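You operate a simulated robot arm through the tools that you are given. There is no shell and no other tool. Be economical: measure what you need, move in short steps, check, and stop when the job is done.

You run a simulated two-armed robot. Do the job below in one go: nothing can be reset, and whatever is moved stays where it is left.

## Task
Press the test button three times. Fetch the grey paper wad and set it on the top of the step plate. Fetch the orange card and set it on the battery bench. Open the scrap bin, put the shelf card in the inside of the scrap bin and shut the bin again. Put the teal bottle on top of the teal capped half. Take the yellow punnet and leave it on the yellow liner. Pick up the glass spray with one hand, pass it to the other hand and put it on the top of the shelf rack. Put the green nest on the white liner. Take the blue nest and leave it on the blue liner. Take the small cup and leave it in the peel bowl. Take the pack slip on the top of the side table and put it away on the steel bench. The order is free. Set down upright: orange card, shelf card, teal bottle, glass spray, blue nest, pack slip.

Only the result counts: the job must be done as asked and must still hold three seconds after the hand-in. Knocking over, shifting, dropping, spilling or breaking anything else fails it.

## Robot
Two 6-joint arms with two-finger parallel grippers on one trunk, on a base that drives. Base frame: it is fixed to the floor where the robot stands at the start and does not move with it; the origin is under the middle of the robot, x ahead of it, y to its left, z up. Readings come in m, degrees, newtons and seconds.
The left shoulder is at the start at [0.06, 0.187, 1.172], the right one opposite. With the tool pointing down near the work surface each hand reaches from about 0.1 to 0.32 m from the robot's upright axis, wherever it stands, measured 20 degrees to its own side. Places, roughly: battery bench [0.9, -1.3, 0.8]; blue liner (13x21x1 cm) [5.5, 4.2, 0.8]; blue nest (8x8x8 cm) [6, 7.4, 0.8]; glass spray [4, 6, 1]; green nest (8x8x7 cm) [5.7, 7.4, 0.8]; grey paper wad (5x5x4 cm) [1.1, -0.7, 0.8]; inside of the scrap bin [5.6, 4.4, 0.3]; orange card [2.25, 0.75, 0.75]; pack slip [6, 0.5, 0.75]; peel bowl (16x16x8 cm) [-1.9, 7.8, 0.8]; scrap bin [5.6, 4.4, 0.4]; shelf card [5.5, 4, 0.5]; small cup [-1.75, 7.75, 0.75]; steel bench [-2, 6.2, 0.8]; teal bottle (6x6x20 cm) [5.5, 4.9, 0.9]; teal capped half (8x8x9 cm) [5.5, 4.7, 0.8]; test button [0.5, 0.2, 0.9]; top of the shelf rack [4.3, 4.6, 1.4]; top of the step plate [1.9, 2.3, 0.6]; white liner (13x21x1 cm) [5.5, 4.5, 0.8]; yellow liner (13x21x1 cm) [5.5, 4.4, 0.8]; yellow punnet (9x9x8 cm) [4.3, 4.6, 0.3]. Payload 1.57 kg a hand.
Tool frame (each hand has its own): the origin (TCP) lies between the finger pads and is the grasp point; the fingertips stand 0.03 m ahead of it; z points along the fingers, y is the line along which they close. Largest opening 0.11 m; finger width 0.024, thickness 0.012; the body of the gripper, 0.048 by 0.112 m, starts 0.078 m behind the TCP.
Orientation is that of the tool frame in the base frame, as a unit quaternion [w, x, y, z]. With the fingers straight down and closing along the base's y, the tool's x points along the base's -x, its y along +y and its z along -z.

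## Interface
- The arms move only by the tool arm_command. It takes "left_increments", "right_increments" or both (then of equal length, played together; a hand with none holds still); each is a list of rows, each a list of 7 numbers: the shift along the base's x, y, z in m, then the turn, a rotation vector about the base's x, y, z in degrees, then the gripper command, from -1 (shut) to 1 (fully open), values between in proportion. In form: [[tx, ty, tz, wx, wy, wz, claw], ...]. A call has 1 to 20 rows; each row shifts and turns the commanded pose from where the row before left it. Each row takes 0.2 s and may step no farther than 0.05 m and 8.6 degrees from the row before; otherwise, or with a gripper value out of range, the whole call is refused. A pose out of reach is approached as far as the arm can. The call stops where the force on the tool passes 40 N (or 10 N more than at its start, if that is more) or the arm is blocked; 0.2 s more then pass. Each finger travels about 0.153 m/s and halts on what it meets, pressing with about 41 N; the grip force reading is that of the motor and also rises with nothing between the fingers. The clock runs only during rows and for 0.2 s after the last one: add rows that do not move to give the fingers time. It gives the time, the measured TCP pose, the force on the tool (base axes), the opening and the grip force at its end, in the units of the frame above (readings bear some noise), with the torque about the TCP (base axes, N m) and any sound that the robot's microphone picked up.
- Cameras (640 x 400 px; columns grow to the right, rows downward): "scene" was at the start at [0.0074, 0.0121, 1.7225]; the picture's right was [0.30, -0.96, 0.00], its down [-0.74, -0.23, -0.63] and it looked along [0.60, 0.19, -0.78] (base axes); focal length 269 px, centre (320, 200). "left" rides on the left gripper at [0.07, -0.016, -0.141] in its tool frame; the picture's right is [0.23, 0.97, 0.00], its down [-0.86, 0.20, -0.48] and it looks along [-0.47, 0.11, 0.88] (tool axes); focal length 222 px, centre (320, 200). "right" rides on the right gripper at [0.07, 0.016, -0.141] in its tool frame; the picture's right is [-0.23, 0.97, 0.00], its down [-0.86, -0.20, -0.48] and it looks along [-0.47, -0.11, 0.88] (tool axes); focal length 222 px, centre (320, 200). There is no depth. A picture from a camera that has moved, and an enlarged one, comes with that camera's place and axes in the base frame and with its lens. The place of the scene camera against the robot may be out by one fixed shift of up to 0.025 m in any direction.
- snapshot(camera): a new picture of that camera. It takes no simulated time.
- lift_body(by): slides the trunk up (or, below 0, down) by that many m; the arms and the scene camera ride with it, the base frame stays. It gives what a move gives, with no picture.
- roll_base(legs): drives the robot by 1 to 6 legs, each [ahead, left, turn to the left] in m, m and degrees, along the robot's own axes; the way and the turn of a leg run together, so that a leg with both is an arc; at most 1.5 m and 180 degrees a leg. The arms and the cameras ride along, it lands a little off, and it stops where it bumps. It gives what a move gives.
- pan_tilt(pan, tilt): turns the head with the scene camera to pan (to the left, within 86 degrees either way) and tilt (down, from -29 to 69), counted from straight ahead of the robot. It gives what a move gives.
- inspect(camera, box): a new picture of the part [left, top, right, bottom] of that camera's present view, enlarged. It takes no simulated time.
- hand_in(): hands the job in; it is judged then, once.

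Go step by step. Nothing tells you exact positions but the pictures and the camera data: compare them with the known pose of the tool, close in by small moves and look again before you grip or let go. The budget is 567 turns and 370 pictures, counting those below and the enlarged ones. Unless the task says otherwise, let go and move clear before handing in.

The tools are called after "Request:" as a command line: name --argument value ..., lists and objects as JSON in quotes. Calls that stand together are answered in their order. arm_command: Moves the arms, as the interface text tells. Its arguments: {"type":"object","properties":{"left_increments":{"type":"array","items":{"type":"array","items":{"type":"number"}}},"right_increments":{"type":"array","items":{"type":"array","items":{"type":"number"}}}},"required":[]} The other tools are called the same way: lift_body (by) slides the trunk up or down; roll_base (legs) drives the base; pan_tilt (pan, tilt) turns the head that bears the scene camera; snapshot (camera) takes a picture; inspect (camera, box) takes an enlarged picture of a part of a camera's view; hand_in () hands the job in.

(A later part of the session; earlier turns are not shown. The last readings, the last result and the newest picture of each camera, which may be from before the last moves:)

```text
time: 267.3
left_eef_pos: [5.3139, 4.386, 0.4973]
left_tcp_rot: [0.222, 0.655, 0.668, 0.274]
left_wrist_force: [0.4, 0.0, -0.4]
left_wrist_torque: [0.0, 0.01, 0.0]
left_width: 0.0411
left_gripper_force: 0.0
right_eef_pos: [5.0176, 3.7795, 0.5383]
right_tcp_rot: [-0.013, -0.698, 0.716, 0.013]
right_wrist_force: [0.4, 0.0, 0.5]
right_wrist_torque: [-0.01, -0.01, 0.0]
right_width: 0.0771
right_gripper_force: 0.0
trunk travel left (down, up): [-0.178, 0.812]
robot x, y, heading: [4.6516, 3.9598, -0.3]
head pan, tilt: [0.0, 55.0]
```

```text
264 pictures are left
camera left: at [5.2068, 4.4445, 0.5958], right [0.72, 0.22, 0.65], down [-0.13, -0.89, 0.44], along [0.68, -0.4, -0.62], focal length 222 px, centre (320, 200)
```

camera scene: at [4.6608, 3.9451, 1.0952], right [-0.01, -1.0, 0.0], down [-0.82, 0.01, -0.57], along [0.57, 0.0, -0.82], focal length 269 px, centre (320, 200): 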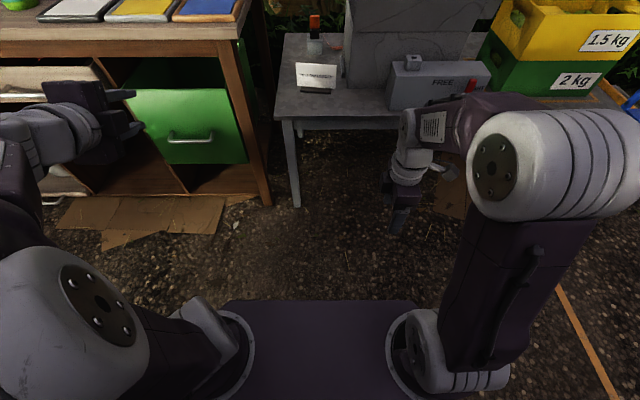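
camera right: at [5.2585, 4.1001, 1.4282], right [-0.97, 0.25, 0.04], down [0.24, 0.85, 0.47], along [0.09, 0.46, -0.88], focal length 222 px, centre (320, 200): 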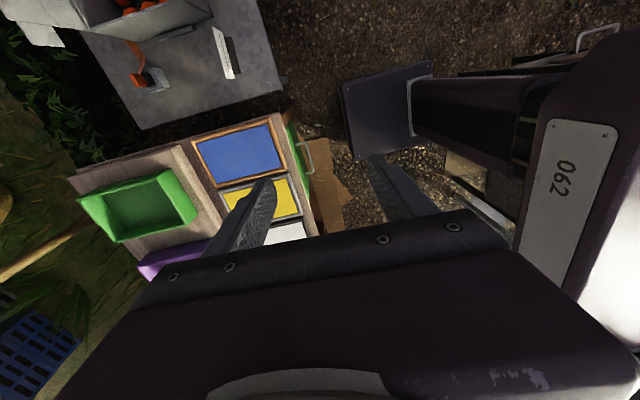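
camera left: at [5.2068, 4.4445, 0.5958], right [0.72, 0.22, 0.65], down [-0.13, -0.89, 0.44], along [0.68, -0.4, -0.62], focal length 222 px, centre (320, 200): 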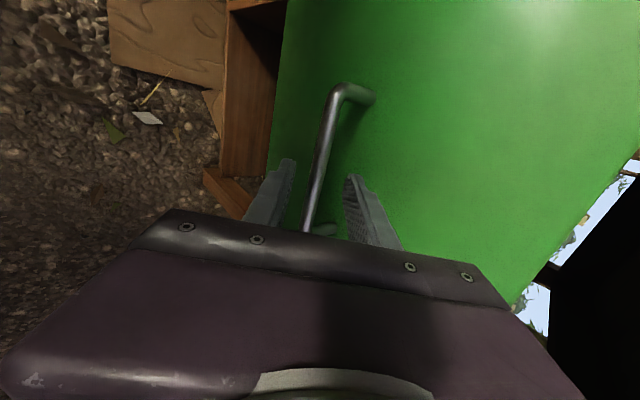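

Request:
arm_command --left_increments '[[0.008, 0.001, -0.009, 0, 0, 0, -0.25], [0, 0, 0, 0, 0, 0, -0.6], [0, 0, 0, 0, 0, 0, -1], [0, 0, 0, 0, 0, 0, -1]]'

Request:
snapshot --camera "left"

```text
time: 268.3
left_eef_pos: [5.3226, 4.3866, 0.4911]
left_tcp_rot: [0.222, 0.654, 0.668, 0.276]
left_wrist_force: [-5.7, 1.0, 6.2]
left_wrist_torque: [-0.15, 0.05, 0.03]
left_width: 0.0
left_gripper_force: 21.2
right_eef_pos: [5.0162, 3.779, 0.5392]
right_tcp_rot: [-0.013, -0.698, 0.716, 0.013]
right_wrist_force: [-0.3, 0.3, -0.1]
right_wrist_torque: [0.0, 0.01, 0.0]
right_width: 0.0771
right_gripper_force: 0.1
trunk travel left (down, up): [-0.178, 0.812]
robot x, y, heading: [4.6486, 3.953, -0.3]
head pan, tilt: [0.0, 55.0]
```

```text
263 pictures are left
camera left: at [5.2143, 4.4457, 0.5889], right [0.72, 0.22, 0.66], down [-0.13, -0.89, 0.44], along [0.68, -0.4, -0.62], focal length 222 px, centre (320, 200)
```

left: 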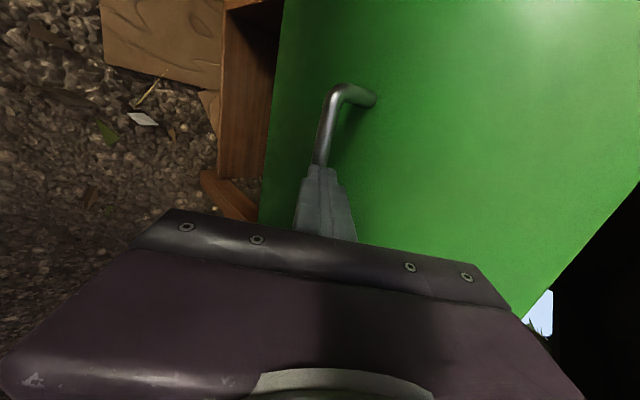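

The fingers closed just short of the bar. Back off, reopen and advance farther.

Request:
arm_command --left_increments '[[-0.013, -0.001, 0.015, 0, 0, 0, -1], [0, 0, 0, 0, 0, 0, -0.4], [0, 0, 0, 0, 0, 0, -0.2], [0.013, 0.001, -0.015, 0, 0, 0, -0.2], [0.01, 0.001, -0.011, 0, 0, 0, -0.2], [0.008, 0.001, -0.009, 0, 0, 0, -0.2], [0, 0, 0, 0, 0, 0, -0.2]]'

Request:
snapshot --camera "left"

```text
time: 269.9
left_eef_pos: [5.3412, 4.389, 0.4693]
left_tcp_rot: [0.221, 0.655, 0.668, 0.275]
left_wrist_force: [0.4, -0.2, 0.2]
left_wrist_torque: [0.01, 0.0, 0.02]
left_width: 0.0439
left_gripper_force: 0.0
right_eef_pos: [5.0177, 3.779, 0.5385]
right_tcp_rot: [-0.013, -0.697, 0.716, 0.012]
right_wrist_force: [1.9, -0.6, -0.5]
right_wrist_torque: [-0.03, -0.01, -0.03]
right_width: 0.0771
right_gripper_force: 0.0
trunk travel left (down, up): [-0.178, 0.812]
robot x, y, heading: [4.6559, 3.9538, -0.7]
head pan, tilt: [0.0, 55.0]
```

```text
262 pictures are left
camera left: at [5.2332, 4.4472, 0.5681], right [0.72, 0.22, 0.66], down [-0.13, -0.89, 0.44], along [0.68, -0.4, -0.62], focal length 222 px, centre (320, 200)
```

left: 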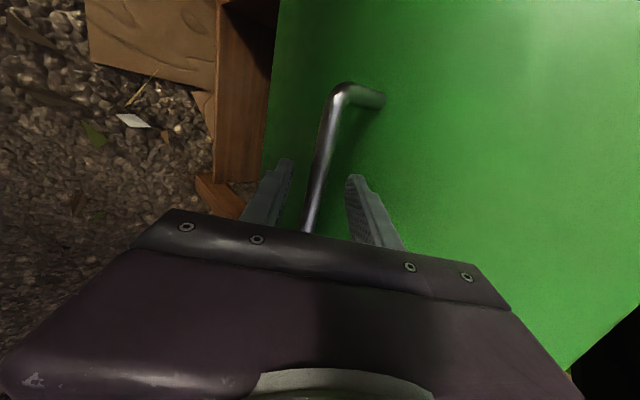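

Now close on the bar.

Request:
arm_command --left_increments '[[0.003, 0, -0.003, 0, 0, 0, -0.5], [0, 0, 0, 0, 0, 0, -0.9], [0, 0, 0, 0, 0, 0, -1]]'

```text
time: 270.7
left_eef_pos: [5.3433, 4.3883, 0.4627]
left_tcp_rot: [0.222, 0.655, 0.67, 0.271]
left_wrist_force: [-16.3, -2.6, -5.7]
left_wrist_torque: [-0.39, 0.08, 0.71]
left_width: 0.0139
left_gripper_force: 30.1
right_eef_pos: [5.0177, 3.7799, 0.5377]
right_tcp_rot: [-0.014, -0.698, 0.716, 0.013]
right_wrist_force: [0.7, 0.1, -0.1]
right_wrist_torque: [0.0, 0.03, -0.01]
right_width: 0.077
right_gripper_force: 0.1
trunk travel left (down, up): [-0.178, 0.812]
robot x, y, heading: [4.6508, 3.958, -0.2]
head pan, tilt: [0.0, 55.0]
```

Gripped (1.4 cm). Pull the bin out by driving back.

Request:
roll_base --legs '[[-0.1, 0, 0]]'

Request:
snapshot --camera "left"

Request:
snapshot --camera "scene"

```text
time: 271.8
left_eef_pos: [5.2465, 4.3884, 0.4632]
left_tcp_rot: [0.222, 0.655, 0.668, 0.273]
left_wrist_force: [2.1, -0.9, -9.9]
left_wrist_torque: [-0.62, -0.04, 0.43]
left_width: 0.014
left_gripper_force: 29.8
right_eef_pos: [4.9205, 3.7807, 0.5368]
right_tcp_rot: [-0.014, -0.697, 0.717, 0.013]
right_wrist_force: [0.3, -0.7, 1.5]
right_wrist_torque: [-0.02, 0.02, 0.01]
right_width: 0.0769
right_gripper_force: 0.0
trunk travel left (down, up): [-0.178, 0.812]
robot x, y, heading: [4.5556, 3.9576, -0.4]
head pan, tilt: [0.0, 55.0]
```

```text
261 pictures are left
camera left: at [5.1394, 4.4475, 0.5629], right [0.72, 0.22, 0.65], down [-0.13, -0.89, 0.44], along [0.68, -0.4, -0.62], focal length 222 px, centre (320, 200)
```

left: 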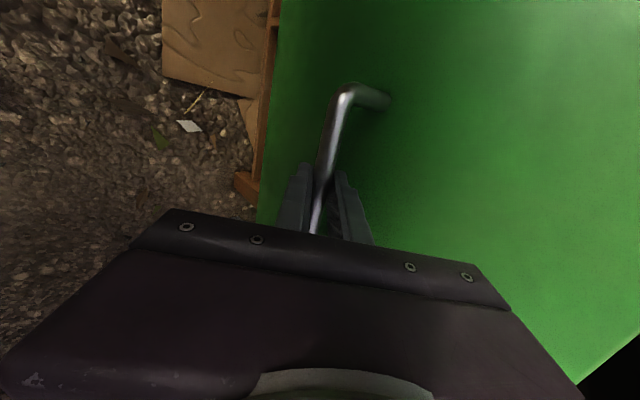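

```text
260 pictures are left
camera scene: at [4.5642, 3.9468, 1.0951], right [-0.01, -1.0, 0.0], down [-0.82, 0.01, -0.57], along [0.57, -0.01, -0.82], focal length 269 px, centre (320, 200)
```

scene: 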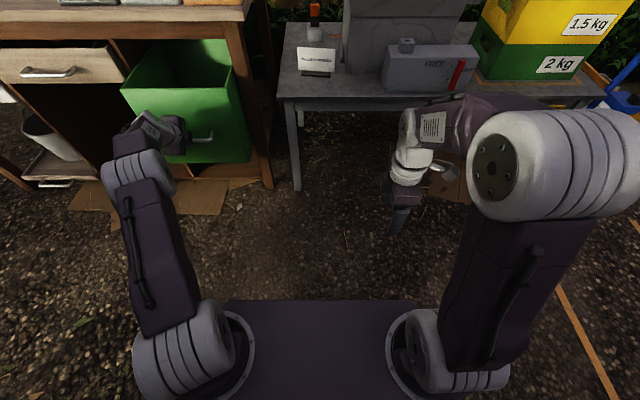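

The bin is sliding out. Pull another 0.12 m.

Request:
roll_base --legs '[[-0.13, 0, 0]]'

Request:
snapshot --camera "scene"

```text
time: 273.1
left_eef_pos: [5.1151, 4.3887, 0.4635]
left_tcp_rot: [0.223, 0.656, 0.668, 0.273]
left_wrist_force: [0.0, -9.7, -7.4]
left_wrist_torque: [-0.88, -0.04, 0.22]
left_width: 0.0139
left_gripper_force: 30.3
right_eef_pos: [4.7887, 3.7799, 0.5382]
right_tcp_rot: [-0.015, -0.698, 0.716, 0.013]
right_wrist_force: [0.4, -0.1, 0.5]
right_wrist_torque: [0.0, 0.01, -0.01]
right_width: 0.0772
right_gripper_force: 0.0
trunk travel left (down, up): [-0.178, 0.812]
robot x, y, heading: [4.425, 3.9556, -0.3]
head pan, tilt: [0.0, 55.0]
```

```text
259 pictures are left
camera scene: at [4.4328, 3.947, 1.0951], right [-0.01, -1.0, 0.0], down [-0.82, 0.01, -0.57], along [0.57, 0.0, -0.82], focal length 269 px, centre (320, 200)
```

scene: 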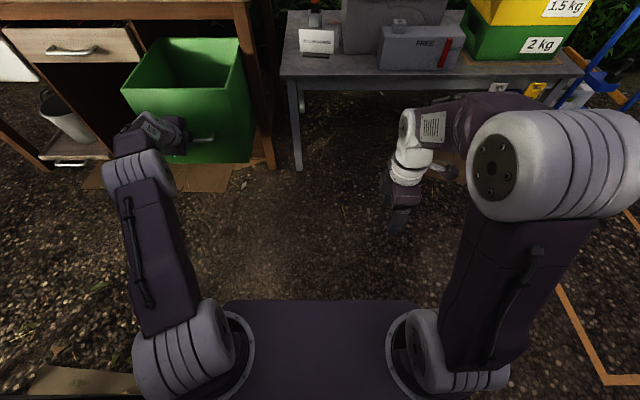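

Open about 0.23 m. Release the handle and withdraw the left hand.

Request:
arm_command --left_increments '[[0, 0, 0, 0, 0, 0, -0.3], [0, 0, 0, 0, 0, 0, -0.2], [-0.02, 0, 0.025, 0, 0, 0, -0.2], [-0.025, 0, 0.03, 0, 0, 0, -0.2], [-0.025, 0, 0.03, 0, 0, 0, -0.2], [-0.01, 0, 0.04, 0, 0, 0, -0.2]]'

Request:
lift_body --by 0.3

Request:
snapshot --camera "scene"

```text
time: 274.5
left_eef_pos: [5.0338, 4.3901, 0.5889]
left_tcp_rot: [0.222, 0.655, 0.668, 0.273]
left_wrist_force: [0.4, 0.1, -0.3]
left_wrist_torque: [0.01, -0.02, -0.04]
left_width: 0.0441
left_gripper_force: 0.0
right_eef_pos: [4.7882, 3.7798, 0.5377]
right_tcp_rot: [-0.012, -0.697, 0.716, 0.012]
right_wrist_force: [-0.6, 0.5, 0.3]
right_wrist_torque: [0.01, 0.0, -0.01]
right_width: 0.0769
right_gripper_force: 0.0
trunk travel left (down, up): [-0.178, 0.812]
robot x, y, heading: [4.4229, 3.9575, -0.4]
head pan, tilt: [0.0, 55.0]
```

```text
time: 277.5
left_eef_pos: [5.0334, 4.3906, 0.8898]
left_tcp_rot: [0.222, 0.656, 0.668, 0.273]
left_wrist_force: [0.2, -0.1, -0.2]
left_wrist_torque: [0.04, 0.03, 0.01]
left_width: 0.0444
left_gripper_force: 0.1
right_eef_pos: [4.7873, 3.7807, 0.8382]
right_tcp_rot: [-0.014, -0.697, 0.717, 0.012]
right_wrist_force: [0.4, -0.5, -0.2]
right_wrist_torque: [-0.01, 0.01, -0.02]
right_width: 0.0769
right_gripper_force: 0.1
trunk travel left (down, up): [-0.478, 0.512]
robot x, y, heading: [4.424, 3.9567, -0.5]
head pan, tilt: [0.0, 55.0]
```

```text
258 pictures are left
camera scene: at [4.4318, 3.9469, 1.3951], right [-0.01, -1.0, 0.0], down [-0.82, 0.01, -0.57], along [0.57, 0.0, -0.82], focal length 269 px, centre (320, 200)
```

scene: 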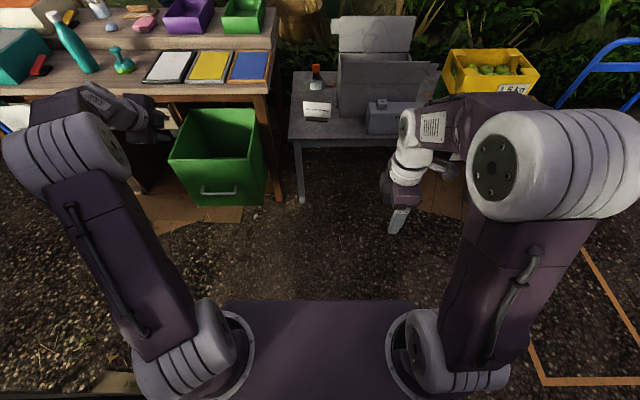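

The bin is wide open. Use the left hand for the card: return it to vertical and move it inward.

Request:
arm_command --left_increments '[[-0.01, -0.042, 0.01, -0.8, 6.85, 0, 0.2], [-0.01, -0.042, 0.01, -0.8, 6.85, 0, 0.2], [-0.01, -0.042, 0.01, -0.8, 6.85, 0, 0.2], [-0.01, -0.042, 0.01, -0.8, 6.85, 0, 0.2], [0, -0.042, 0.01, -0.8, 6.85, 0, 0.2], [0, -0.042, 0.01, -0.8, 6.85, 0, 0.2], [0, -0.03, 0.01, 0, 0, 0, 0.2]]'

Request:
roll_base --legs '[[0, -0.1, 0.5], [0.45, 0, 0]]'

Request:
snapshot --camera "scene"

Request:
snapshot --camera "left"

```text
time: 279.1
left_eef_pos: [4.9687, 4.1085, 0.9477]
left_tcp_rot: [-0.001, 0.7, 0.714, -0.002]
left_wrist_force: [0.4, 0.2, -0.2]
left_wrist_torque: [-0.01, 0.04, 0.0]
left_width: 0.0661
left_gripper_force: 0.0
left hand out of reach, approached as far as the arm can: row 6, 7
right_eef_pos: [4.7877, 3.7798, 0.8382]
right_tcp_rot: [-0.013, -0.698, 0.716, 0.012]
right_wrist_force: [-0.2, 0.2, -0.2]
right_wrist_torque: [-0.02, 0.05, 0.03]
right_width: 0.0771
right_gripper_force: 0.1
trunk travel left (down, up): [-0.478, 0.512]
robot x, y, heading: [4.4235, 3.959, -0.5]
head pan, tilt: [0.0, 55.0]
```

```text
time: 282.5
left_eef_pos: [5.4107, 4.0139, 0.9469]
left_tcp_rot: [0.001, 0.696, 0.718, -0.001]
left_wrist_force: [0.1, 1.2, 0.2]
left_wrist_torque: [-0.02, 0.0, 0.0]
left_width: 0.0657
left_gripper_force: 0.1
right_eef_pos: [5.2325, 3.6842, 0.8386]
right_tcp_rot: [-0.014, -0.702, 0.712, 0.012]
right_wrist_force: [0.0, -0.7, -0.4]
right_wrist_torque: [0.0, -0.02, -0.01]
right_width: 0.0771
right_gripper_force: 0.1
trunk travel left (down, up): [-0.478, 0.512]
robot x, y, heading: [4.8684, 3.8615, 0.1]
head pan, tilt: [0.0, 55.0]
```

```text
257 pictures are left
camera scene: at [4.8746, 3.8476, 1.3952], right [0.0, -1.0, 0.0], down [-0.82, 0.0, -0.57], along [0.57, 0.0, -0.82], focal length 269 px, centre (320, 200)
```

scene: 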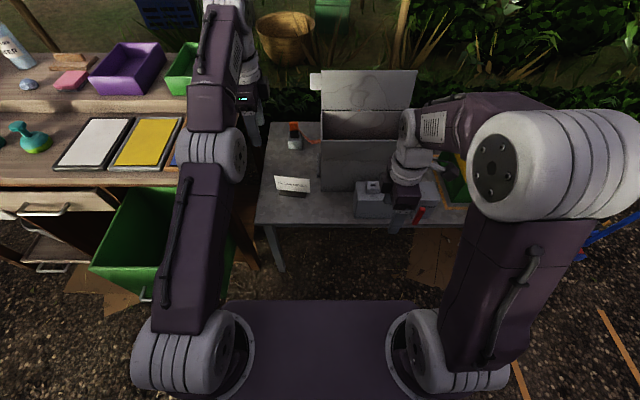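

```text
256 pictures are left
camera left: at [5.392, 4.0841, 1.0876], right [0.97, 0.26, 0.0], down [0.23, -0.85, 0.48], along [0.12, -0.47, -0.88], focal length 222 px, centre (320, 200)
```

left: 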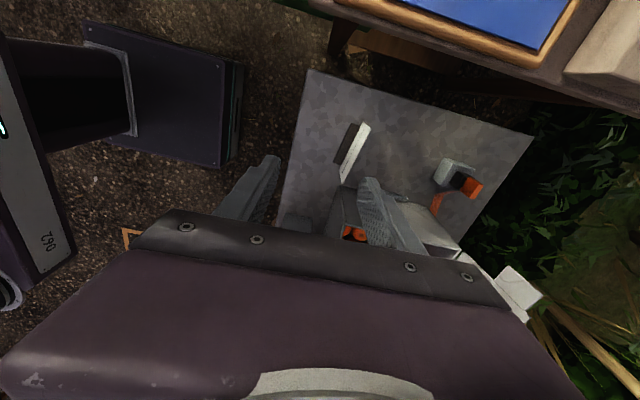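

Card foot at about (5.49, 3.956). Let me get its angle more precisely.

Request:
inspect --camera "left" --box '[300, 100, 400, 200]'

Request:
inspect --camera "scene" --box '[250, 120, 350, 220]'

```text
4.00 times, centred on (350, 150) of left
camera zoom: at [5.392, 4.0841, 1.0876], right [0.97, 0.26, 0.0], down [0.23, -0.85, 0.48], along [0.12, -0.47, -0.88], focal length 888 px, centre (200, 400)
```

zoom: 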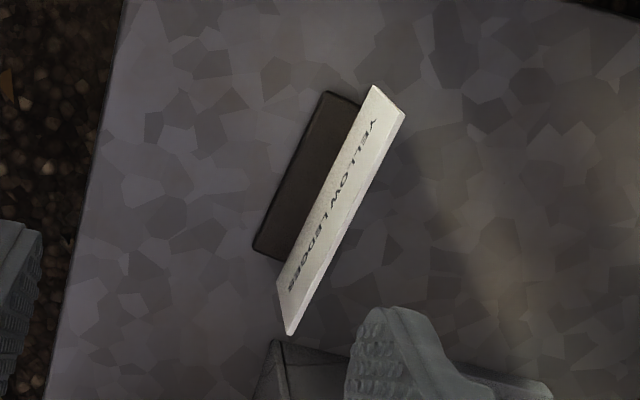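

```text
4.00 times, centred on (300, 170) of scene
camera zoom: at [4.8746, 3.8476, 1.3952], right [0.0, -1.0, 0.0], down [-0.82, 0.0, -0.57], along [0.57, 0.0, -0.82], focal length 1076 px, centre (400, 320)
```

zoom: 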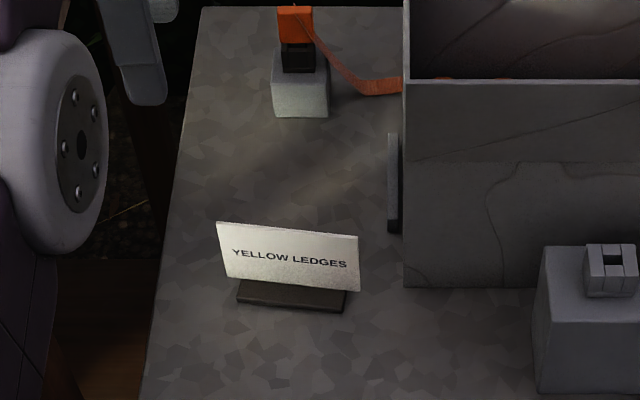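

Card is turned ~7°, foot centre about (5.502, 3.956). Move the base 0.1 ahead, then bring the hand above it with matching yaw.

Request:
roll_base --legs '[[0.1, 0, 0]]'

Request:
arm_command --left_increments '[[-0.002, -0.02, 0, 0, 0, -4.4, 0.2], [-0.002, -0.02, -0.03, 0, 0, -4.4, 0.2], [0, -0.018, -0.04, 0, 0, 0, 0.2], [0, 0, -0.04, 0, 0, 0, 0.2], [0, 0, -0.04, 0, 0, 0, 0.2]]'

Request:
snapshot --camera "left"

```text
time: 283.7
left_eef_pos: [5.5121, 4.015, 0.9477]
left_tcp_rot: [0.001, 0.696, 0.718, -0.001]
left_wrist_force: [0.5, 0.6, 0.4]
left_wrist_torque: [0.0, 0.04, 0.01]
left_width: 0.066
left_gripper_force: 0.2
right_eef_pos: [5.333, 3.6846, 0.8381]
right_tcp_rot: [-0.014, -0.701, 0.713, 0.013]
right_wrist_force: [0.6, -0.7, -0.1]
right_wrist_torque: [-0.01, 0.03, -0.01]
right_width: 0.077
right_gripper_force: 0.1
trunk travel left (down, up): [-0.478, 0.512]
robot x, y, heading: [4.9691, 3.8561, 0.2]
head pan, tilt: [0.0, 55.0]
```

```text
time: 284.9
left_eef_pos: [5.5089, 3.9545, 0.7967]
left_tcp_rot: [0.001, 0.75, 0.662, -0.002]
left_wrist_force: [-0.1, -0.3, -0.5]
left_wrist_torque: [-0.01, 0.04, -0.01]
left_width: 0.0659
left_gripper_force: 0.1
right_eef_pos: [5.3343, 3.6846, 0.8372]
right_tcp_rot: [-0.013, -0.701, 0.713, 0.012]
right_wrist_force: [0.0, -0.9, 0.0]
right_wrist_torque: [-0.01, -0.01, 0.01]
right_width: 0.0772
right_gripper_force: 0.0
trunk travel left (down, up): [-0.478, 0.512]
robot x, y, heading: [4.9705, 3.8625, 0.2]
head pan, tilt: [0.0, 55.0]
```

```text
253 pictures are left
camera left: at [5.5009, 4.0266, 0.9377], right [0.99, 0.11, 0.0], down [0.09, -0.87, 0.48], along [0.05, -0.48, -0.88], focal length 222 px, centre (320, 200)
```

left: 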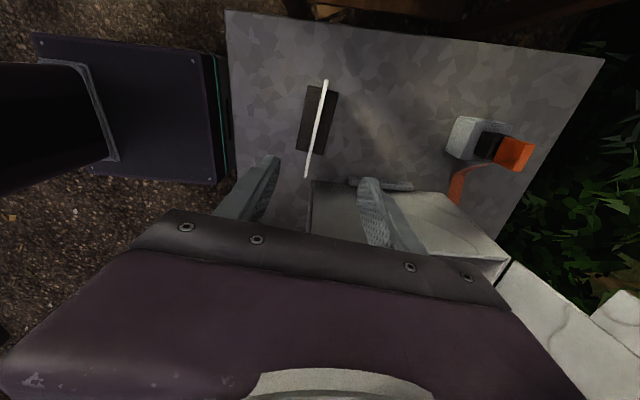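

Aligned within a few mm. Descend toward the foot.

Request:
arm_command --left_increments '[[-0.006, 0.007, -0.04, 0, 0, 0, 0.25], [0, 0, -0.05, 0, 0, 0, 0.25], [0, 0, -0.05, 0, 0, 0, 0.25], [0, 0, -0.03, 0, 0, 0, 0.25], [0, 0, 0, 0, 0, 0, 0.25]]'

Request:
snapshot --camera "left"

Request:
inspect --camera "scene" --box '[230, 100, 370, 230]'

```text
time: 286.1
left_eef_pos: [5.5016, 3.9661, 0.6264]
left_tcp_rot: [0.0, 0.749, 0.663, -0.002]
left_wrist_force: [-0.3, -0.2, 0.3]
left_wrist_torque: [0.02, -0.02, -0.07]
left_width: 0.0689
left_gripper_force: 0.1
right_eef_pos: [5.3326, 3.6839, 0.8376]
right_tcp_rot: [-0.012, -0.701, 0.713, 0.013]
right_wrist_force: [-0.1, 0.5, -0.4]
right_wrist_torque: [0.0, -0.01, 0.0]
right_width: 0.0769
right_gripper_force: 0.0
trunk travel left (down, up): [-0.478, 0.512]
robot x, y, heading: [4.969, 3.8618, -0.1]
head pan, tilt: [0.0, 55.0]
```

```text
252 pictures are left
camera left: at [5.4937, 4.0372, 0.7676], right [0.99, 0.11, 0.0], down [0.09, -0.87, 0.48], along [0.05, -0.48, -0.88], focal length 222 px, centre (320, 200)
```

left: 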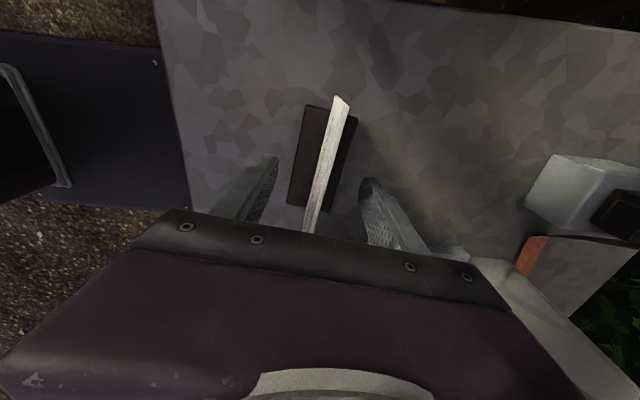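

```text
3.08 times, centred on (300, 165) of scene
camera zoom: at [4.9745, 3.8478, 1.3952], right [0.0, -1.0, 0.0], down [-0.82, 0.0, -0.57], along [0.57, 0.0, -0.82], focal length 827 px, centre (382, 308)
```

zoom: 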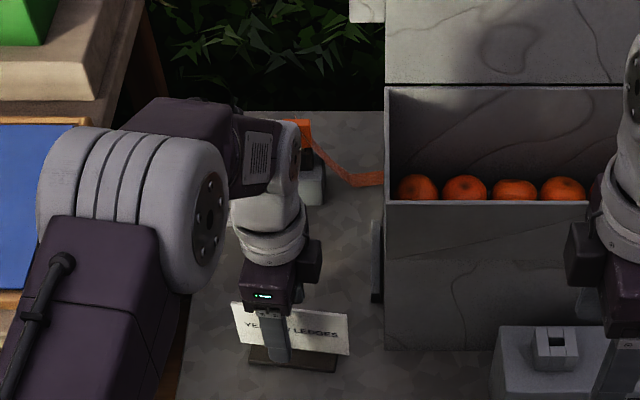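

Request:
arm_command --left_increments '[[0.001, -0.003, -0.025, 0, 0, 0, 0.25], [0, 0, -0.015, 0, 0, 0, 0.25], [0, 0, -0.01, 0, 0, 0, 0.25], [0, 0, -0.006, 0, 0, 0, 0.25], [0, 0, 0, 0, 0, 0, 0.25]]'

Request:
snapshot --camera "left"

```text
time: 287.1
left_eef_pos: [5.5054, 3.9609, 0.5803]
left_tcp_rot: [0.004, 0.749, 0.663, 0.002]
left_wrist_force: [-5.3, -0.1, 31.1]
left_wrist_torque: [0.29, 1.56, 0.04]
left_width: 0.0742
left_gripper_force: 2.9
right_eef_pos: [5.3311, 3.6838, 0.8403]
right_tcp_rot: [-0.013, -0.702, 0.712, 0.012]
right_wrist_force: [-0.2, 0.6, -0.4]
right_wrist_torque: [-0.01, 0.0, -0.03]
right_width: 0.077
right_gripper_force: 0.1
trunk travel left (down, up): [-0.478, 0.512]
robot x, y, heading: [4.9677, 3.8584, 0.3]
head pan, tilt: [0.0, 55.0]
stopped in row 5 (left hand): the force on the tool passed its limit at 48 N (the readings are from after the stop); the commanded pose is now the measured one
```

```text
250 pictures are left
camera left: at [5.4962, 4.0334, 0.7209], right [0.99, 0.11, 0.01], down [0.09, -0.87, 0.48], along [0.06, -0.48, -0.88], focal length 222 px, centre (320, 200)
```

left: 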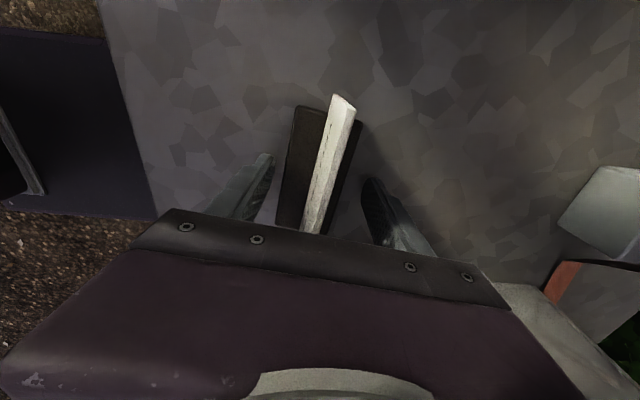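

Fingertips reached the table top (z≈0.55). Rise 6 mm and close.

Request:
arm_command --left_increments '[[0, 0, 0.008, 0, 0, 0, 0.25], [0, 0, 0, 0, 0, 0, -0.1], [0, 0, 0, 0, 0, 0, -0.6], [0, 0, 0, 0, 0, 0, -1], [0, 0, 0, 0, 0, 0, -1]]'

Request:
snapshot --camera "left"

```text
time: 288.3
left_eef_pos: [5.5052, 3.9621, 0.5839]
left_tcp_rot: [0.003, 0.749, 0.663, -0.001]
left_wrist_force: [0.6, -0.2, -0.6]
left_wrist_torque: [-0.02, 0.0, 0.02]
left_width: 0.0489
left_gripper_force: 40.6
right_eef_pos: [5.3313, 3.6856, 0.8389]
right_tcp_rot: [-0.013, -0.702, 0.712, 0.013]
right_wrist_force: [-0.4, -0.5, -1.0]
right_wrist_torque: [0.02, 0.02, -0.04]
right_width: 0.0772
right_gripper_force: 0.0
trunk travel left (down, up): [-0.478, 0.512]
robot x, y, heading: [4.968, 3.8574, 0.2]
head pan, tilt: [0.0, 55.0]
```

```text
249 pictures are left
camera left: at [5.4968, 4.0336, 0.725], right [0.99, 0.11, 0.0], down [0.09, -0.87, 0.48], along [0.06, -0.48, -0.88], focal length 222 px, centre (320, 200)
```

left: 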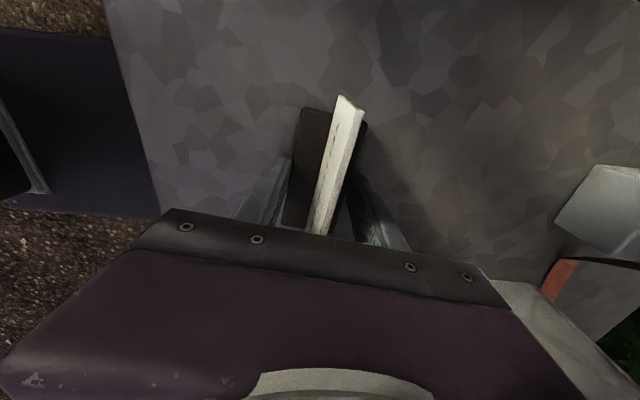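

The card is held by its foot. Lift, back off and bring it over the bin.

Request:
arm_command --left_increments '[[0, 0, 0.03, 0, 0, 0, -1], [0, 0, 0.05, 0, 0, 0, -1], [0, 0, 0.05, 0, 0, 0, -1], [0, 0, 0.05, 0, 0, 0, -1]]'

Request:
roll_base --legs '[[-0.3, 0, 0], [0, 0.12, 0]]'

Request:
arm_command --left_increments '[[0, 0.045, 0, 0, 0, 0, -1], [0, 0.045, 0, 0, 0, 0, -1], [0, 0.045, 0, 0, 0, 0, -1], [0, 0.045, 0, 0, 0, 0, -1], [0, 0.045, 0, 0, 0, 0, -1], [0, 0.045, 0, 0, 0, 0, -1]]'

Request:
snapshot --camera "left"

Request:
snapshot --camera "scene"

```text
time: 289.3
left_eef_pos: [5.5051, 3.959, 0.7648]
left_tcp_rot: [0.003, 0.75, 0.662, 0.001]
left_wrist_force: [0.1, -0.1, -1.0]
left_wrist_torque: [-0.03, -0.03, 0.0]
left_width: 0.0486
left_gripper_force: 41.2
right_eef_pos: [5.3328, 3.6848, 0.8394]
right_tcp_rot: [-0.013, -0.702, 0.712, 0.013]
right_wrist_force: [-0.2, -0.2, -0.3]
right_wrist_torque: [-0.02, 0.02, -0.03]
right_width: 0.0769
right_gripper_force: 0.1
trunk travel left (down, up): [-0.478, 0.512]
robot x, y, heading: [4.9647, 3.8574, 0.1]
head pan, tilt: [0.0, 55.0]
```

```text
time: 292.1
left_eef_pos: [5.2127, 4.0798, 0.7633]
left_tcp_rot: [0.003, 0.75, 0.662, 0.001]
left_wrist_force: [0.0, 1.3, -0.9]
left_wrist_torque: [-0.01, 0.01, -0.02]
left_width: 0.0491
left_gripper_force: 41.1
right_eef_pos: [5.0392, 3.8045, 0.8376]
right_tcp_rot: [-0.014, -0.701, 0.713, 0.012]
right_wrist_force: [0.6, 0.1, 0.6]
right_wrist_torque: [-0.04, -0.02, 0.0]
right_width: 0.0769
right_gripper_force: 0.1
trunk travel left (down, up): [-0.478, 0.512]
robot x, y, heading: [4.6762, 3.9789, 0.0]
head pan, tilt: [0.0, 55.0]
```

```text
time: 293.6
left_eef_pos: [5.2097, 4.3497, 0.7613]
left_tcp_rot: [0.003, 0.75, 0.661, 0.0]
left_wrist_force: [0.7, 0.4, -0.6]
left_wrist_torque: [-0.02, -0.01, -0.03]
left_width: 0.0489
left_gripper_force: 41.3
right_eef_pos: [5.0402, 3.8058, 0.8387]
right_tcp_rot: [-0.014, -0.701, 0.713, 0.012]
right_wrist_force: [-0.4, 0.0, -1.1]
right_wrist_torque: [-0.02, 0.04, 0.04]
right_width: 0.077
right_gripper_force: 0.1
trunk travel left (down, up): [-0.478, 0.512]
robot x, y, heading: [4.6752, 3.9789, 0.3]
head pan, tilt: [0.0, 55.0]
```

```text
248 pictures are left
camera left: at [5.2022, 4.4213, 0.9011], right [0.99, 0.1, 0.0], down [0.09, -0.87, 0.48], along [0.05, -0.48, -0.88], focal length 222 px, centre (320, 200)
```

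left: 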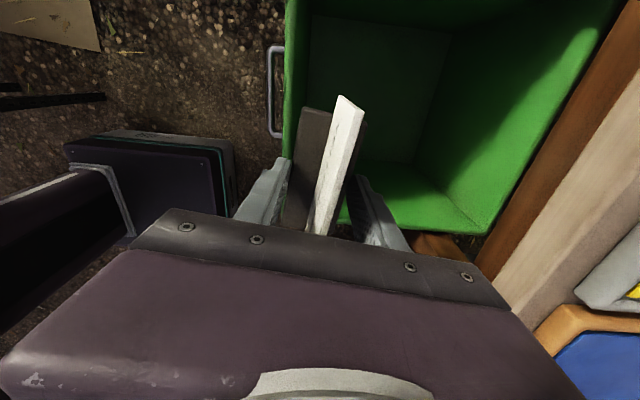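

```text
247 pictures are left
camera scene: at [4.6816, 3.969, 1.3952], right [0.0, -1.0, 0.0], down [-0.82, 0.0, -0.57], along [0.57, 0.0, -0.82], focal length 269 px, centre (320, 200)
```

scene: 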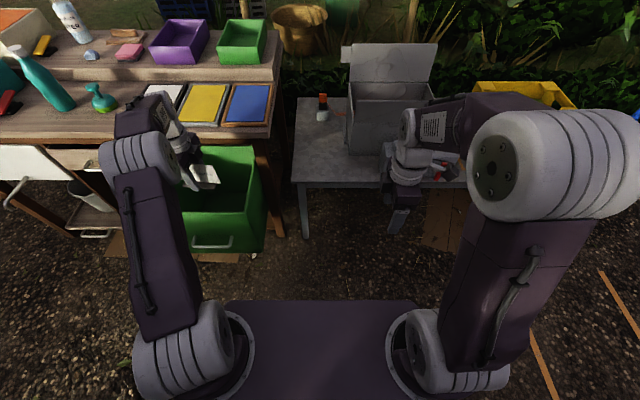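

The open bin interior spans about x 5.17–5.36, y 4.22–4.5. Position over (5.26, 4.37) and lower the trunk.

Request:
arm_command --left_increments '[[0.025, 0.01, 0, 0, 0, 0, -1], [0.024, 0.01, 0, 0, 0, 0, -1], [0, 0, 0, 0, 0, 0, -1]]'

Request:
lift_body --by -0.12

Request:
snapshot --camera "left"

Request:
snapshot --camera "scene"

```text
time: 294.4
left_eef_pos: [5.2352, 4.3604, 0.7592]
left_tcp_rot: [0.003, 0.75, 0.661, 0.0]
left_wrist_force: [0.5, -0.2, -0.1]
left_wrist_torque: [-0.05, 0.01, 0.01]
left_width: 0.0488
left_gripper_force: 41.4
left hand out of reach, approached as far as the arm can: row 2
right_eef_pos: [5.0398, 3.8043, 0.8381]
right_tcp_rot: [-0.013, -0.701, 0.713, 0.013]
right_wrist_force: [0.4, -0.8, 0.1]
right_wrist_torque: [0.02, 0.02, 0.0]
right_width: 0.0768
right_gripper_force: 0.1
trunk travel left (down, up): [-0.478, 0.512]
robot x, y, heading: [4.6709, 3.9763, 0.1]
head pan, tilt: [0.0, 55.0]
```

```text
time: 295.9
left_eef_pos: [5.2361, 4.3586, 0.6413]
left_tcp_rot: [0.004, 0.749, 0.662, 0.0]
left_wrist_force: [-0.2, -0.1, 0.0]
left_wrist_torque: [0.0, -0.01, -0.02]
left_width: 0.0487
left_gripper_force: 40.9
right_eef_pos: [5.0381, 3.8052, 0.7189]
right_tcp_rot: [-0.013, -0.701, 0.713, 0.013]
right_wrist_force: [1.0, 0.3, -0.9]
right_wrist_torque: [0.01, -0.01, 0.03]
right_width: 0.0773
right_gripper_force: 0.0
trunk travel left (down, up): [-0.358, 0.632]
robot x, y, heading: [4.6749, 3.9788, 0.1]
head pan, tilt: [0.0, 55.0]
```

```text
246 pictures are left
camera left: at [5.2275, 4.4306, 0.7817], right [0.99, 0.1, 0.0], down [0.09, -0.87, 0.48], along [0.05, -0.48, -0.88], focal length 222 px, centre (320, 200)
```

left: 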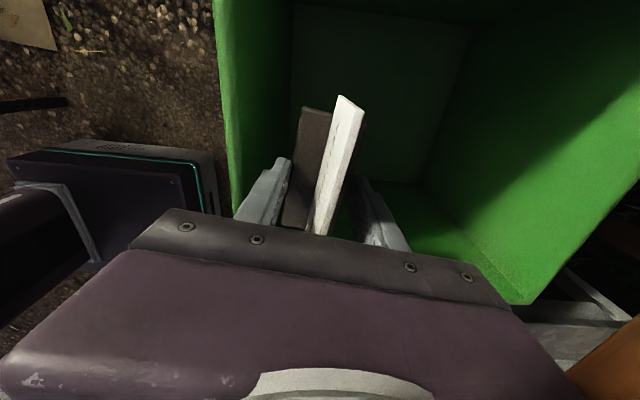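

```text
245 pictures are left
camera scene: at [4.6813, 3.9676, 1.2752], right [0.0, -1.0, 0.0], down [-0.82, 0.0, -0.57], along [0.57, 0.0, -0.82], focal length 269 px, centre (320, 200)
```

scene: 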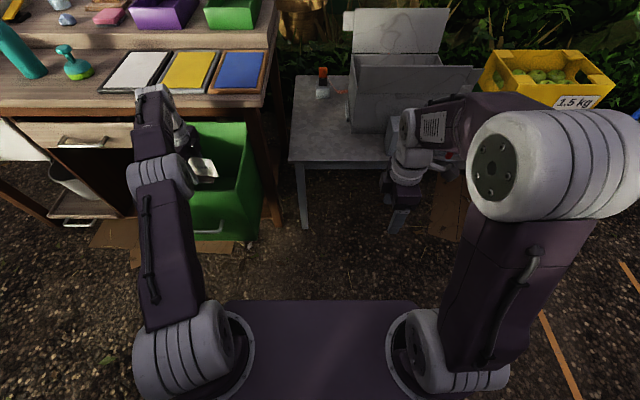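

Move the base 2 cm ahead, then lower further into the bin.

Request:
roll_base --legs '[[0.025, 0.01, 0]]'

Request:
lift_body --by -0.14

Request:
snapshot --camera "left"

Request:
snapshot --camera "scene"

```text
time: 296.7
left_eef_pos: [5.2615, 4.3694, 0.6406]
left_tcp_rot: [0.002, 0.749, 0.662, 0.0]
left_wrist_force: [-0.2, 0.8, -0.1]
left_wrist_torque: [-0.01, 0.0, -0.01]
left_width: 0.0489
left_gripper_force: 41.3
right_eef_pos: [5.065, 3.816, 0.7166]
right_tcp_rot: [-0.015, -0.701, 0.713, 0.012]
right_wrist_force: [-0.3, 0.7, 0.1]
right_wrist_torque: [0.0, -0.01, 0.03]
right_width: 0.077
right_gripper_force: 0.0
trunk travel left (down, up): [-0.358, 0.632]
robot x, y, heading: [4.6978, 3.99, 0.1]
head pan, tilt: [0.0, 55.0]
```

```text
time: 298.3
left_eef_pos: [5.2609, 4.3702, 0.5011]
left_tcp_rot: [0.003, 0.75, 0.662, 0.001]
left_wrist_force: [-0.1, 0.0, 0.1]
left_wrist_torque: [-0.01, 0.01, 0.02]
left_width: 0.0486
left_gripper_force: 40.5
right_eef_pos: [5.0649, 3.815, 0.5783]
right_tcp_rot: [-0.013, -0.701, 0.713, 0.013]
right_wrist_force: [-0.6, -0.5, -0.5]
right_wrist_torque: [0.0, 0.01, -0.01]
right_width: 0.077
right_gripper_force: 0.0
trunk travel left (down, up): [-0.218, 0.772]
robot x, y, heading: [4.6981, 3.9912, 0.1]
head pan, tilt: [0.0, 55.0]
```

```text
244 pictures are left
camera left: at [5.2526, 4.4407, 0.6416], right [0.99, 0.1, 0.0], down [0.09, -0.87, 0.48], along [0.05, -0.48, -0.88], focal length 222 px, centre (320, 200)
```

left: 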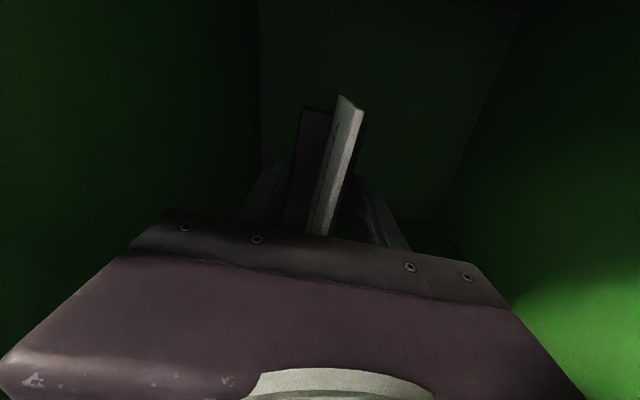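

```text
243 pictures are left
camera scene: at [4.7064, 3.9776, 1.1352], right [0.0, -1.0, 0.0], down [-0.82, 0.0, -0.57], along [0.57, 0.0, -0.82], focal length 269 px, centre (320, 200)
```

scene: 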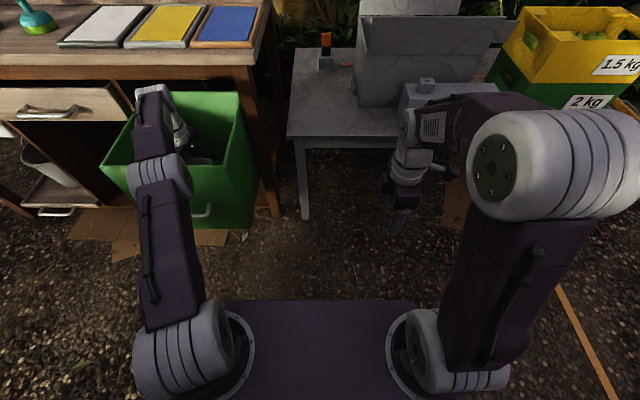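

The bin is deep and my forearm would meet its rim from here. I'll rise and reposition closer (beside the bin) so the forearm comes in steeply.

Request:
lift_body --by 0.4

Request:
arm_command --left_increments '[[-0.045, 0, 0, 0, 0, 0, -1], [-0.045, 0, 0, 0, 0, 0, -1], [-0.045, 0, 0, 0, 0, 0, -1]]'

Request:
roll_base --legs '[[0, -0.13, 0], [0.25, 0, 0]]'

```text
time: 302.2
left_eef_pos: [5.2608, 4.3692, 0.9007]
left_tcp_rot: [0.003, 0.749, 0.662, 0.0]
left_wrist_force: [-0.2, 0.5, -0.9]
left_wrist_torque: [-0.02, -0.01, -0.01]
left_width: 0.0487
left_gripper_force: 40.7
right_eef_pos: [5.0638, 3.8143, 0.9785]
right_tcp_rot: [-0.013, -0.701, 0.713, 0.012]
right_wrist_force: [-0.3, -0.7, -0.3]
right_wrist_torque: [0.01, -0.02, -0.01]
right_width: 0.077
right_gripper_force: 0.0
trunk travel left (down, up): [-0.618, 0.372]
robot x, y, heading: [4.6985, 3.988, 0.3]
head pan, tilt: [0.0, 55.0]
```

```text
time: 303.0
left_eef_pos: [5.1243, 4.3711, 0.9011]
left_tcp_rot: [0.004, 0.75, 0.662, 0.002]
left_wrist_force: [-1.0, -0.2, -0.6]
left_wrist_torque: [0.04, -0.01, -0.01]
left_width: 0.049
left_gripper_force: 41.3
right_eef_pos: [5.0619, 3.8135, 0.9779]
right_tcp_rot: [-0.014, -0.701, 0.713, 0.011]
right_wrist_force: [-0.6, -0.3, 0.6]
right_wrist_torque: [0.03, -0.02, -0.01]
right_width: 0.077
right_gripper_force: 0.1
trunk travel left (down, up): [-0.618, 0.372]
robot x, y, heading: [4.7022, 3.9885, 0.2]
head pan, tilt: [0.0, 55.0]
```

```text
time: 305.6
left_eef_pos: [5.3675, 4.2448, 0.9002]
left_tcp_rot: [0.003, 0.748, 0.664, 0.0]
left_wrist_force: [0.9, -0.5, -0.2]
left_wrist_torque: [-0.01, 0.01, -0.03]
left_width: 0.0487
left_gripper_force: 41.2
right_eef_pos: [5.3103, 3.688, 0.9779]
right_tcp_rot: [-0.014, -0.704, 0.71, 0.012]
right_wrist_force: [0.9, 0.5, 0.2]
right_wrist_torque: [0.01, -0.01, 0.0]
right_width: 0.0772
right_gripper_force: 0.1
trunk travel left (down, up): [-0.618, 0.372]
robot x, y, heading: [4.9445, 3.8577, 0.3]
head pan, tilt: [0.0, 55.0]
```

Now move the left hand over the bin again and tuck the right hand.

Request:
arm_command --left_increments '[[-0.03, 0.035, 0, 0, 0, 0, -1], [-0.03, 0.035, 0, 0, 0, 0, -1], [-0.03, 0.035, 0, 0, 0, 0, -1], [-0.017, 0.02, 0, 0, 0, 0, -1], [0, 0, -0.05, 0, 0, 0, -1], [0, 0, -0.05, 0, 0, 0, -1]]' --right_increments '[[-0.03, -0.02, 0.02, 0, 0, 0, 0.4], [-0.03, -0.02, 0.02, 0, 0, 0, 0.4], [-0.02, -0.02, 0.02, 0, 0, 0, 0.4], [0, 0, 0.02, 0, 0, 0, 0.4], [0, 0, 0.02, 0, 0, 0, 0.4], [0, 0, 0.02, 0, 0, 0, 0.4]]'

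Request:
pan_tilt --pan 40 --tilt 55

Request:
snapshot --camera "scene"

Request:
snapshot --camera "left"

```text
time: 307.1
left_eef_pos: [5.2608, 4.3718, 0.8007]
left_tcp_rot: [0.003, 0.747, 0.664, 0.0]
left_wrist_force: [-0.2, 0.5, -0.4]
left_wrist_torque: [0.0, -0.02, 0.0]
left_width: 0.0488
left_gripper_force: 40.9
right_eef_pos: [5.2309, 3.6302, 1.0995]
right_tcp_rot: [-0.014, -0.703, 0.711, 0.012]
right_wrist_force: [0.1, -0.1, -0.2]
right_wrist_torque: [0.02, -0.01, -0.02]
right_width: 0.077
right_gripper_force: 0.1
trunk travel left (down, up): [-0.618, 0.372]
robot x, y, heading: [4.9462, 3.8605, 0.3]
head pan, tilt: [0.0, 55.0]
```

```text
time: 308.1
left_eef_pos: [5.2614, 4.371, 0.8005]
left_tcp_rot: [0.004, 0.747, 0.664, 0.0]
left_wrist_force: [0.2, -0.4, -0.7]
left_wrist_torque: [0.01, 0.0, -0.01]
left_width: 0.0485
left_gripper_force: 40.5
right_eef_pos: [5.2309, 3.6296, 1.0991]
right_tcp_rot: [-0.013, -0.703, 0.711, 0.012]
right_wrist_force: [0.4, -0.6, 0.0]
right_wrist_torque: [0.0, 0.01, 0.0]
right_width: 0.0768
right_gripper_force: 0.1
trunk travel left (down, up): [-0.618, 0.372]
robot x, y, heading: [4.9463, 3.8627, 0.5]
head pan, tilt: [40.0, 55.0]
```

```text
242 pictures are left
camera scene: at [4.9346, 3.8956, 1.5352], right [0.65, -0.76, 0.0], down [-0.62, -0.53, -0.57], along [0.44, 0.37, -0.82], focal length 269 px, centre (320, 200)
```

scene: 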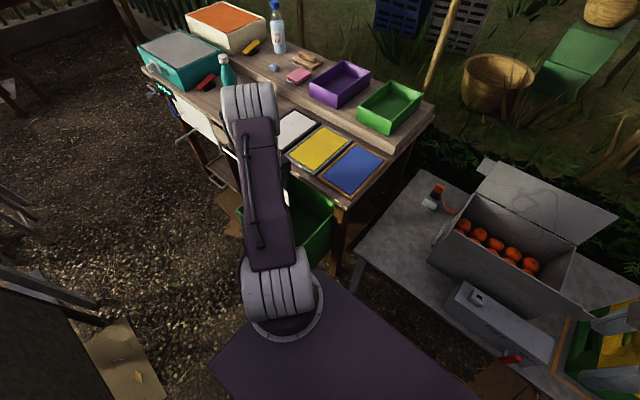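

```text
241 pictures are left
camera left: at [5.2524, 4.4409, 0.9418], right [0.99, 0.11, 0.0], down [0.09, -0.87, 0.48], along [0.06, -0.48, -0.88], focal length 222 px, centre (320, 200)
```

left: 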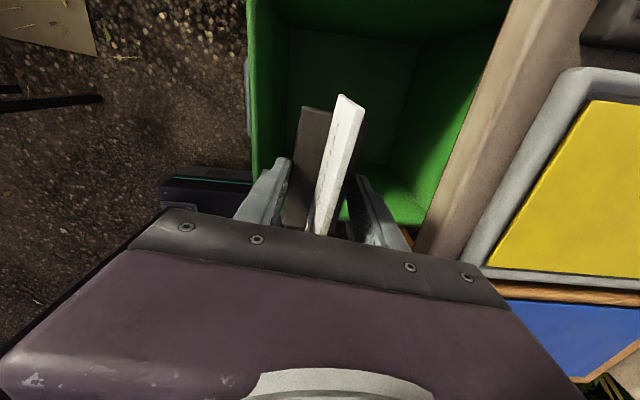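

The elbow is now high, so the forearm descends steeply. Lower the trunk 0.2.

Request:
lift_body --by -0.2

Request:
arm_command --left_increments '[[0, 0, -0.04, 0, 0, 0, -1], [0, 0, -0.04, 0, 0, 0, -1], [0, 0, 0, 0, 0, 0, -1]]'

Request:
snapshot --camera "scene"

Request:
snapshot --camera "left"

```text
time: 310.3
left_eef_pos: [5.2622, 4.3704, 0.6008]
left_tcp_rot: [0.003, 0.748, 0.664, 0.0]
left_wrist_force: [0.5, 0.4, -0.6]
left_wrist_torque: [-0.02, 0.03, 0.0]
left_width: 0.0488
left_gripper_force: 40.9
right_eef_pos: [5.2313, 3.6288, 0.8997]
right_tcp_rot: [-0.014, -0.703, 0.711, 0.013]
right_wrist_force: [1.0, 0.5, -0.3]
right_wrist_torque: [0.01, 0.02, 0.03]
right_width: 0.0768
right_gripper_force: 0.1
trunk travel left (down, up): [-0.418, 0.572]
robot x, y, heading: [4.9427, 3.8583, 0.4]
head pan, tilt: [40.0, 55.0]
```

```text
time: 311.1
left_eef_pos: [5.2604, 4.3712, 0.5214]
left_tcp_rot: [0.002, 0.748, 0.663, 0.001]
left_wrist_force: [-0.5, 0.1, 0.1]
left_wrist_torque: [0.0, -0.01, 0.01]
left_width: 0.0486
left_gripper_force: 40.5
right_eef_pos: [5.2312, 3.6293, 0.8999]
right_tcp_rot: [-0.013, -0.703, 0.711, 0.013]
right_wrist_force: [0.0, 0.4, 0.0]
right_wrist_torque: [0.0, 0.05, 0.01]
right_width: 0.077
right_gripper_force: 0.1
trunk travel left (down, up): [-0.418, 0.572]
robot x, y, heading: [4.9498, 3.8622, 0.5]
head pan, tilt: [40.0, 55.0]
```

```text
240 pictures are left
camera scene: at [4.9344, 3.8953, 1.3352], right [0.65, -0.76, 0.0], down [-0.62, -0.53, -0.57], along [0.44, 0.37, -0.82], focal length 269 px, centre (320, 200)
```

scene: 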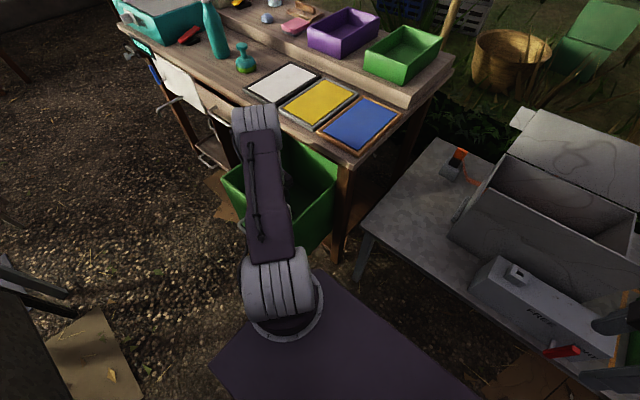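

```text
239 pictures are left
camera left: at [5.2522, 4.4409, 0.6618], right [0.99, 0.11, 0.01], down [0.09, -0.87, 0.48], along [0.06, -0.48, -0.88], focal length 222 px, centre (320, 200)
```

left: 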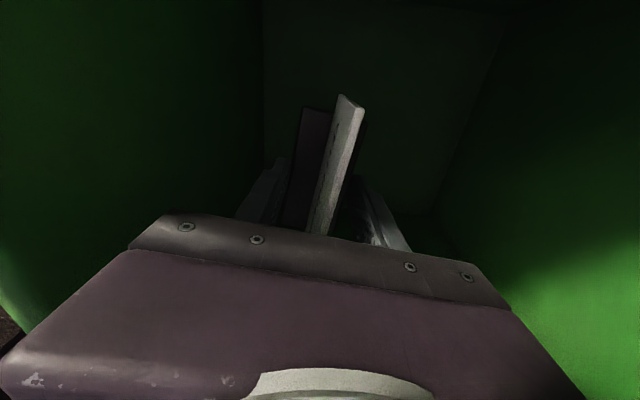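

Good clearance. Continue down inside the bin with contact watch.

Request:
arm_command --left_increments '[[0, 0, -0.03, 0, 0, 0, -1], [0, 0, -0.03, 0, 0, 0, -1], [0, 0, -0.03, 0, 0, 0, -1], [0, 0, -0.03, 0, 0, 0, -1], [0, 0, 0, 0, 0, 0, -1]]'

Request:
snapshot --camera "scene"

Request:
snapshot --camera "left"

```text
time: 312.3
left_eef_pos: [5.2584, 4.3709, 0.4004]
left_tcp_rot: [0.003, 0.748, 0.664, 0.001]
left_wrist_force: [0.4, 0.1, -0.7]
left_wrist_torque: [0.0, 0.0, -0.01]
left_width: 0.0486
left_gripper_force: 41.1
right_eef_pos: [5.2314, 3.6295, 0.899]
right_tcp_rot: [-0.014, -0.703, 0.711, 0.013]
right_wrist_force: [-0.6, 0.1, 0.4]
right_wrist_torque: [0.0, -0.02, 0.01]
right_width: 0.077
right_gripper_force: 0.2
trunk travel left (down, up): [-0.418, 0.572]
robot x, y, heading: [4.9449, 3.858, 0.4]
head pan, tilt: [40.0, 55.0]
```

```text
238 pictures are left
camera scene: at [4.9344, 3.8953, 1.3352], right [0.65, -0.76, 0.0], down [-0.62, -0.53, -0.57], along [0.44, 0.37, -0.82], focal length 269 px, centre (320, 200)
```

scene: 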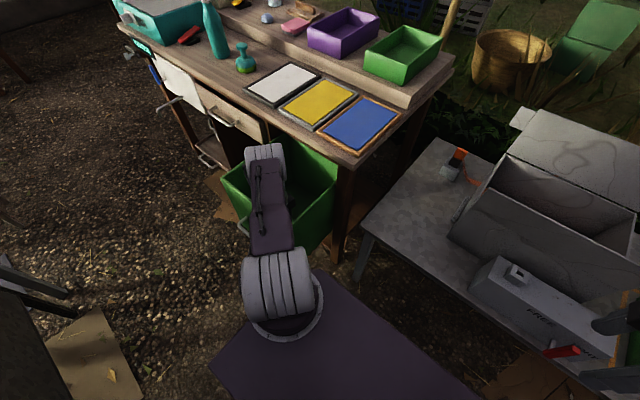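

```text
237 pictures are left
camera left: at [5.2504, 4.4411, 0.5424], right [0.99, 0.11, 0.0], down [0.09, -0.87, 0.48], along [0.06, -0.48, -0.88], focal length 222 px, centre (320, 200)
```

left: 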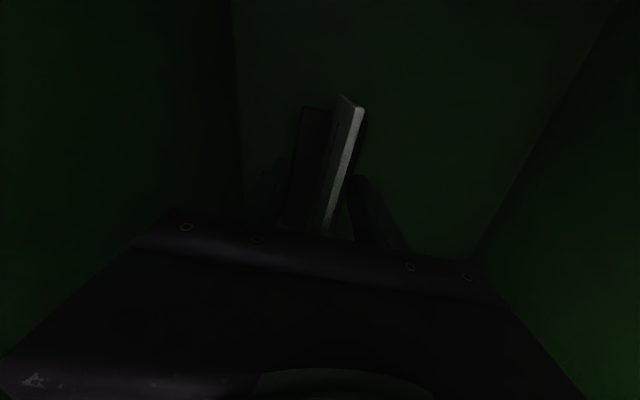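

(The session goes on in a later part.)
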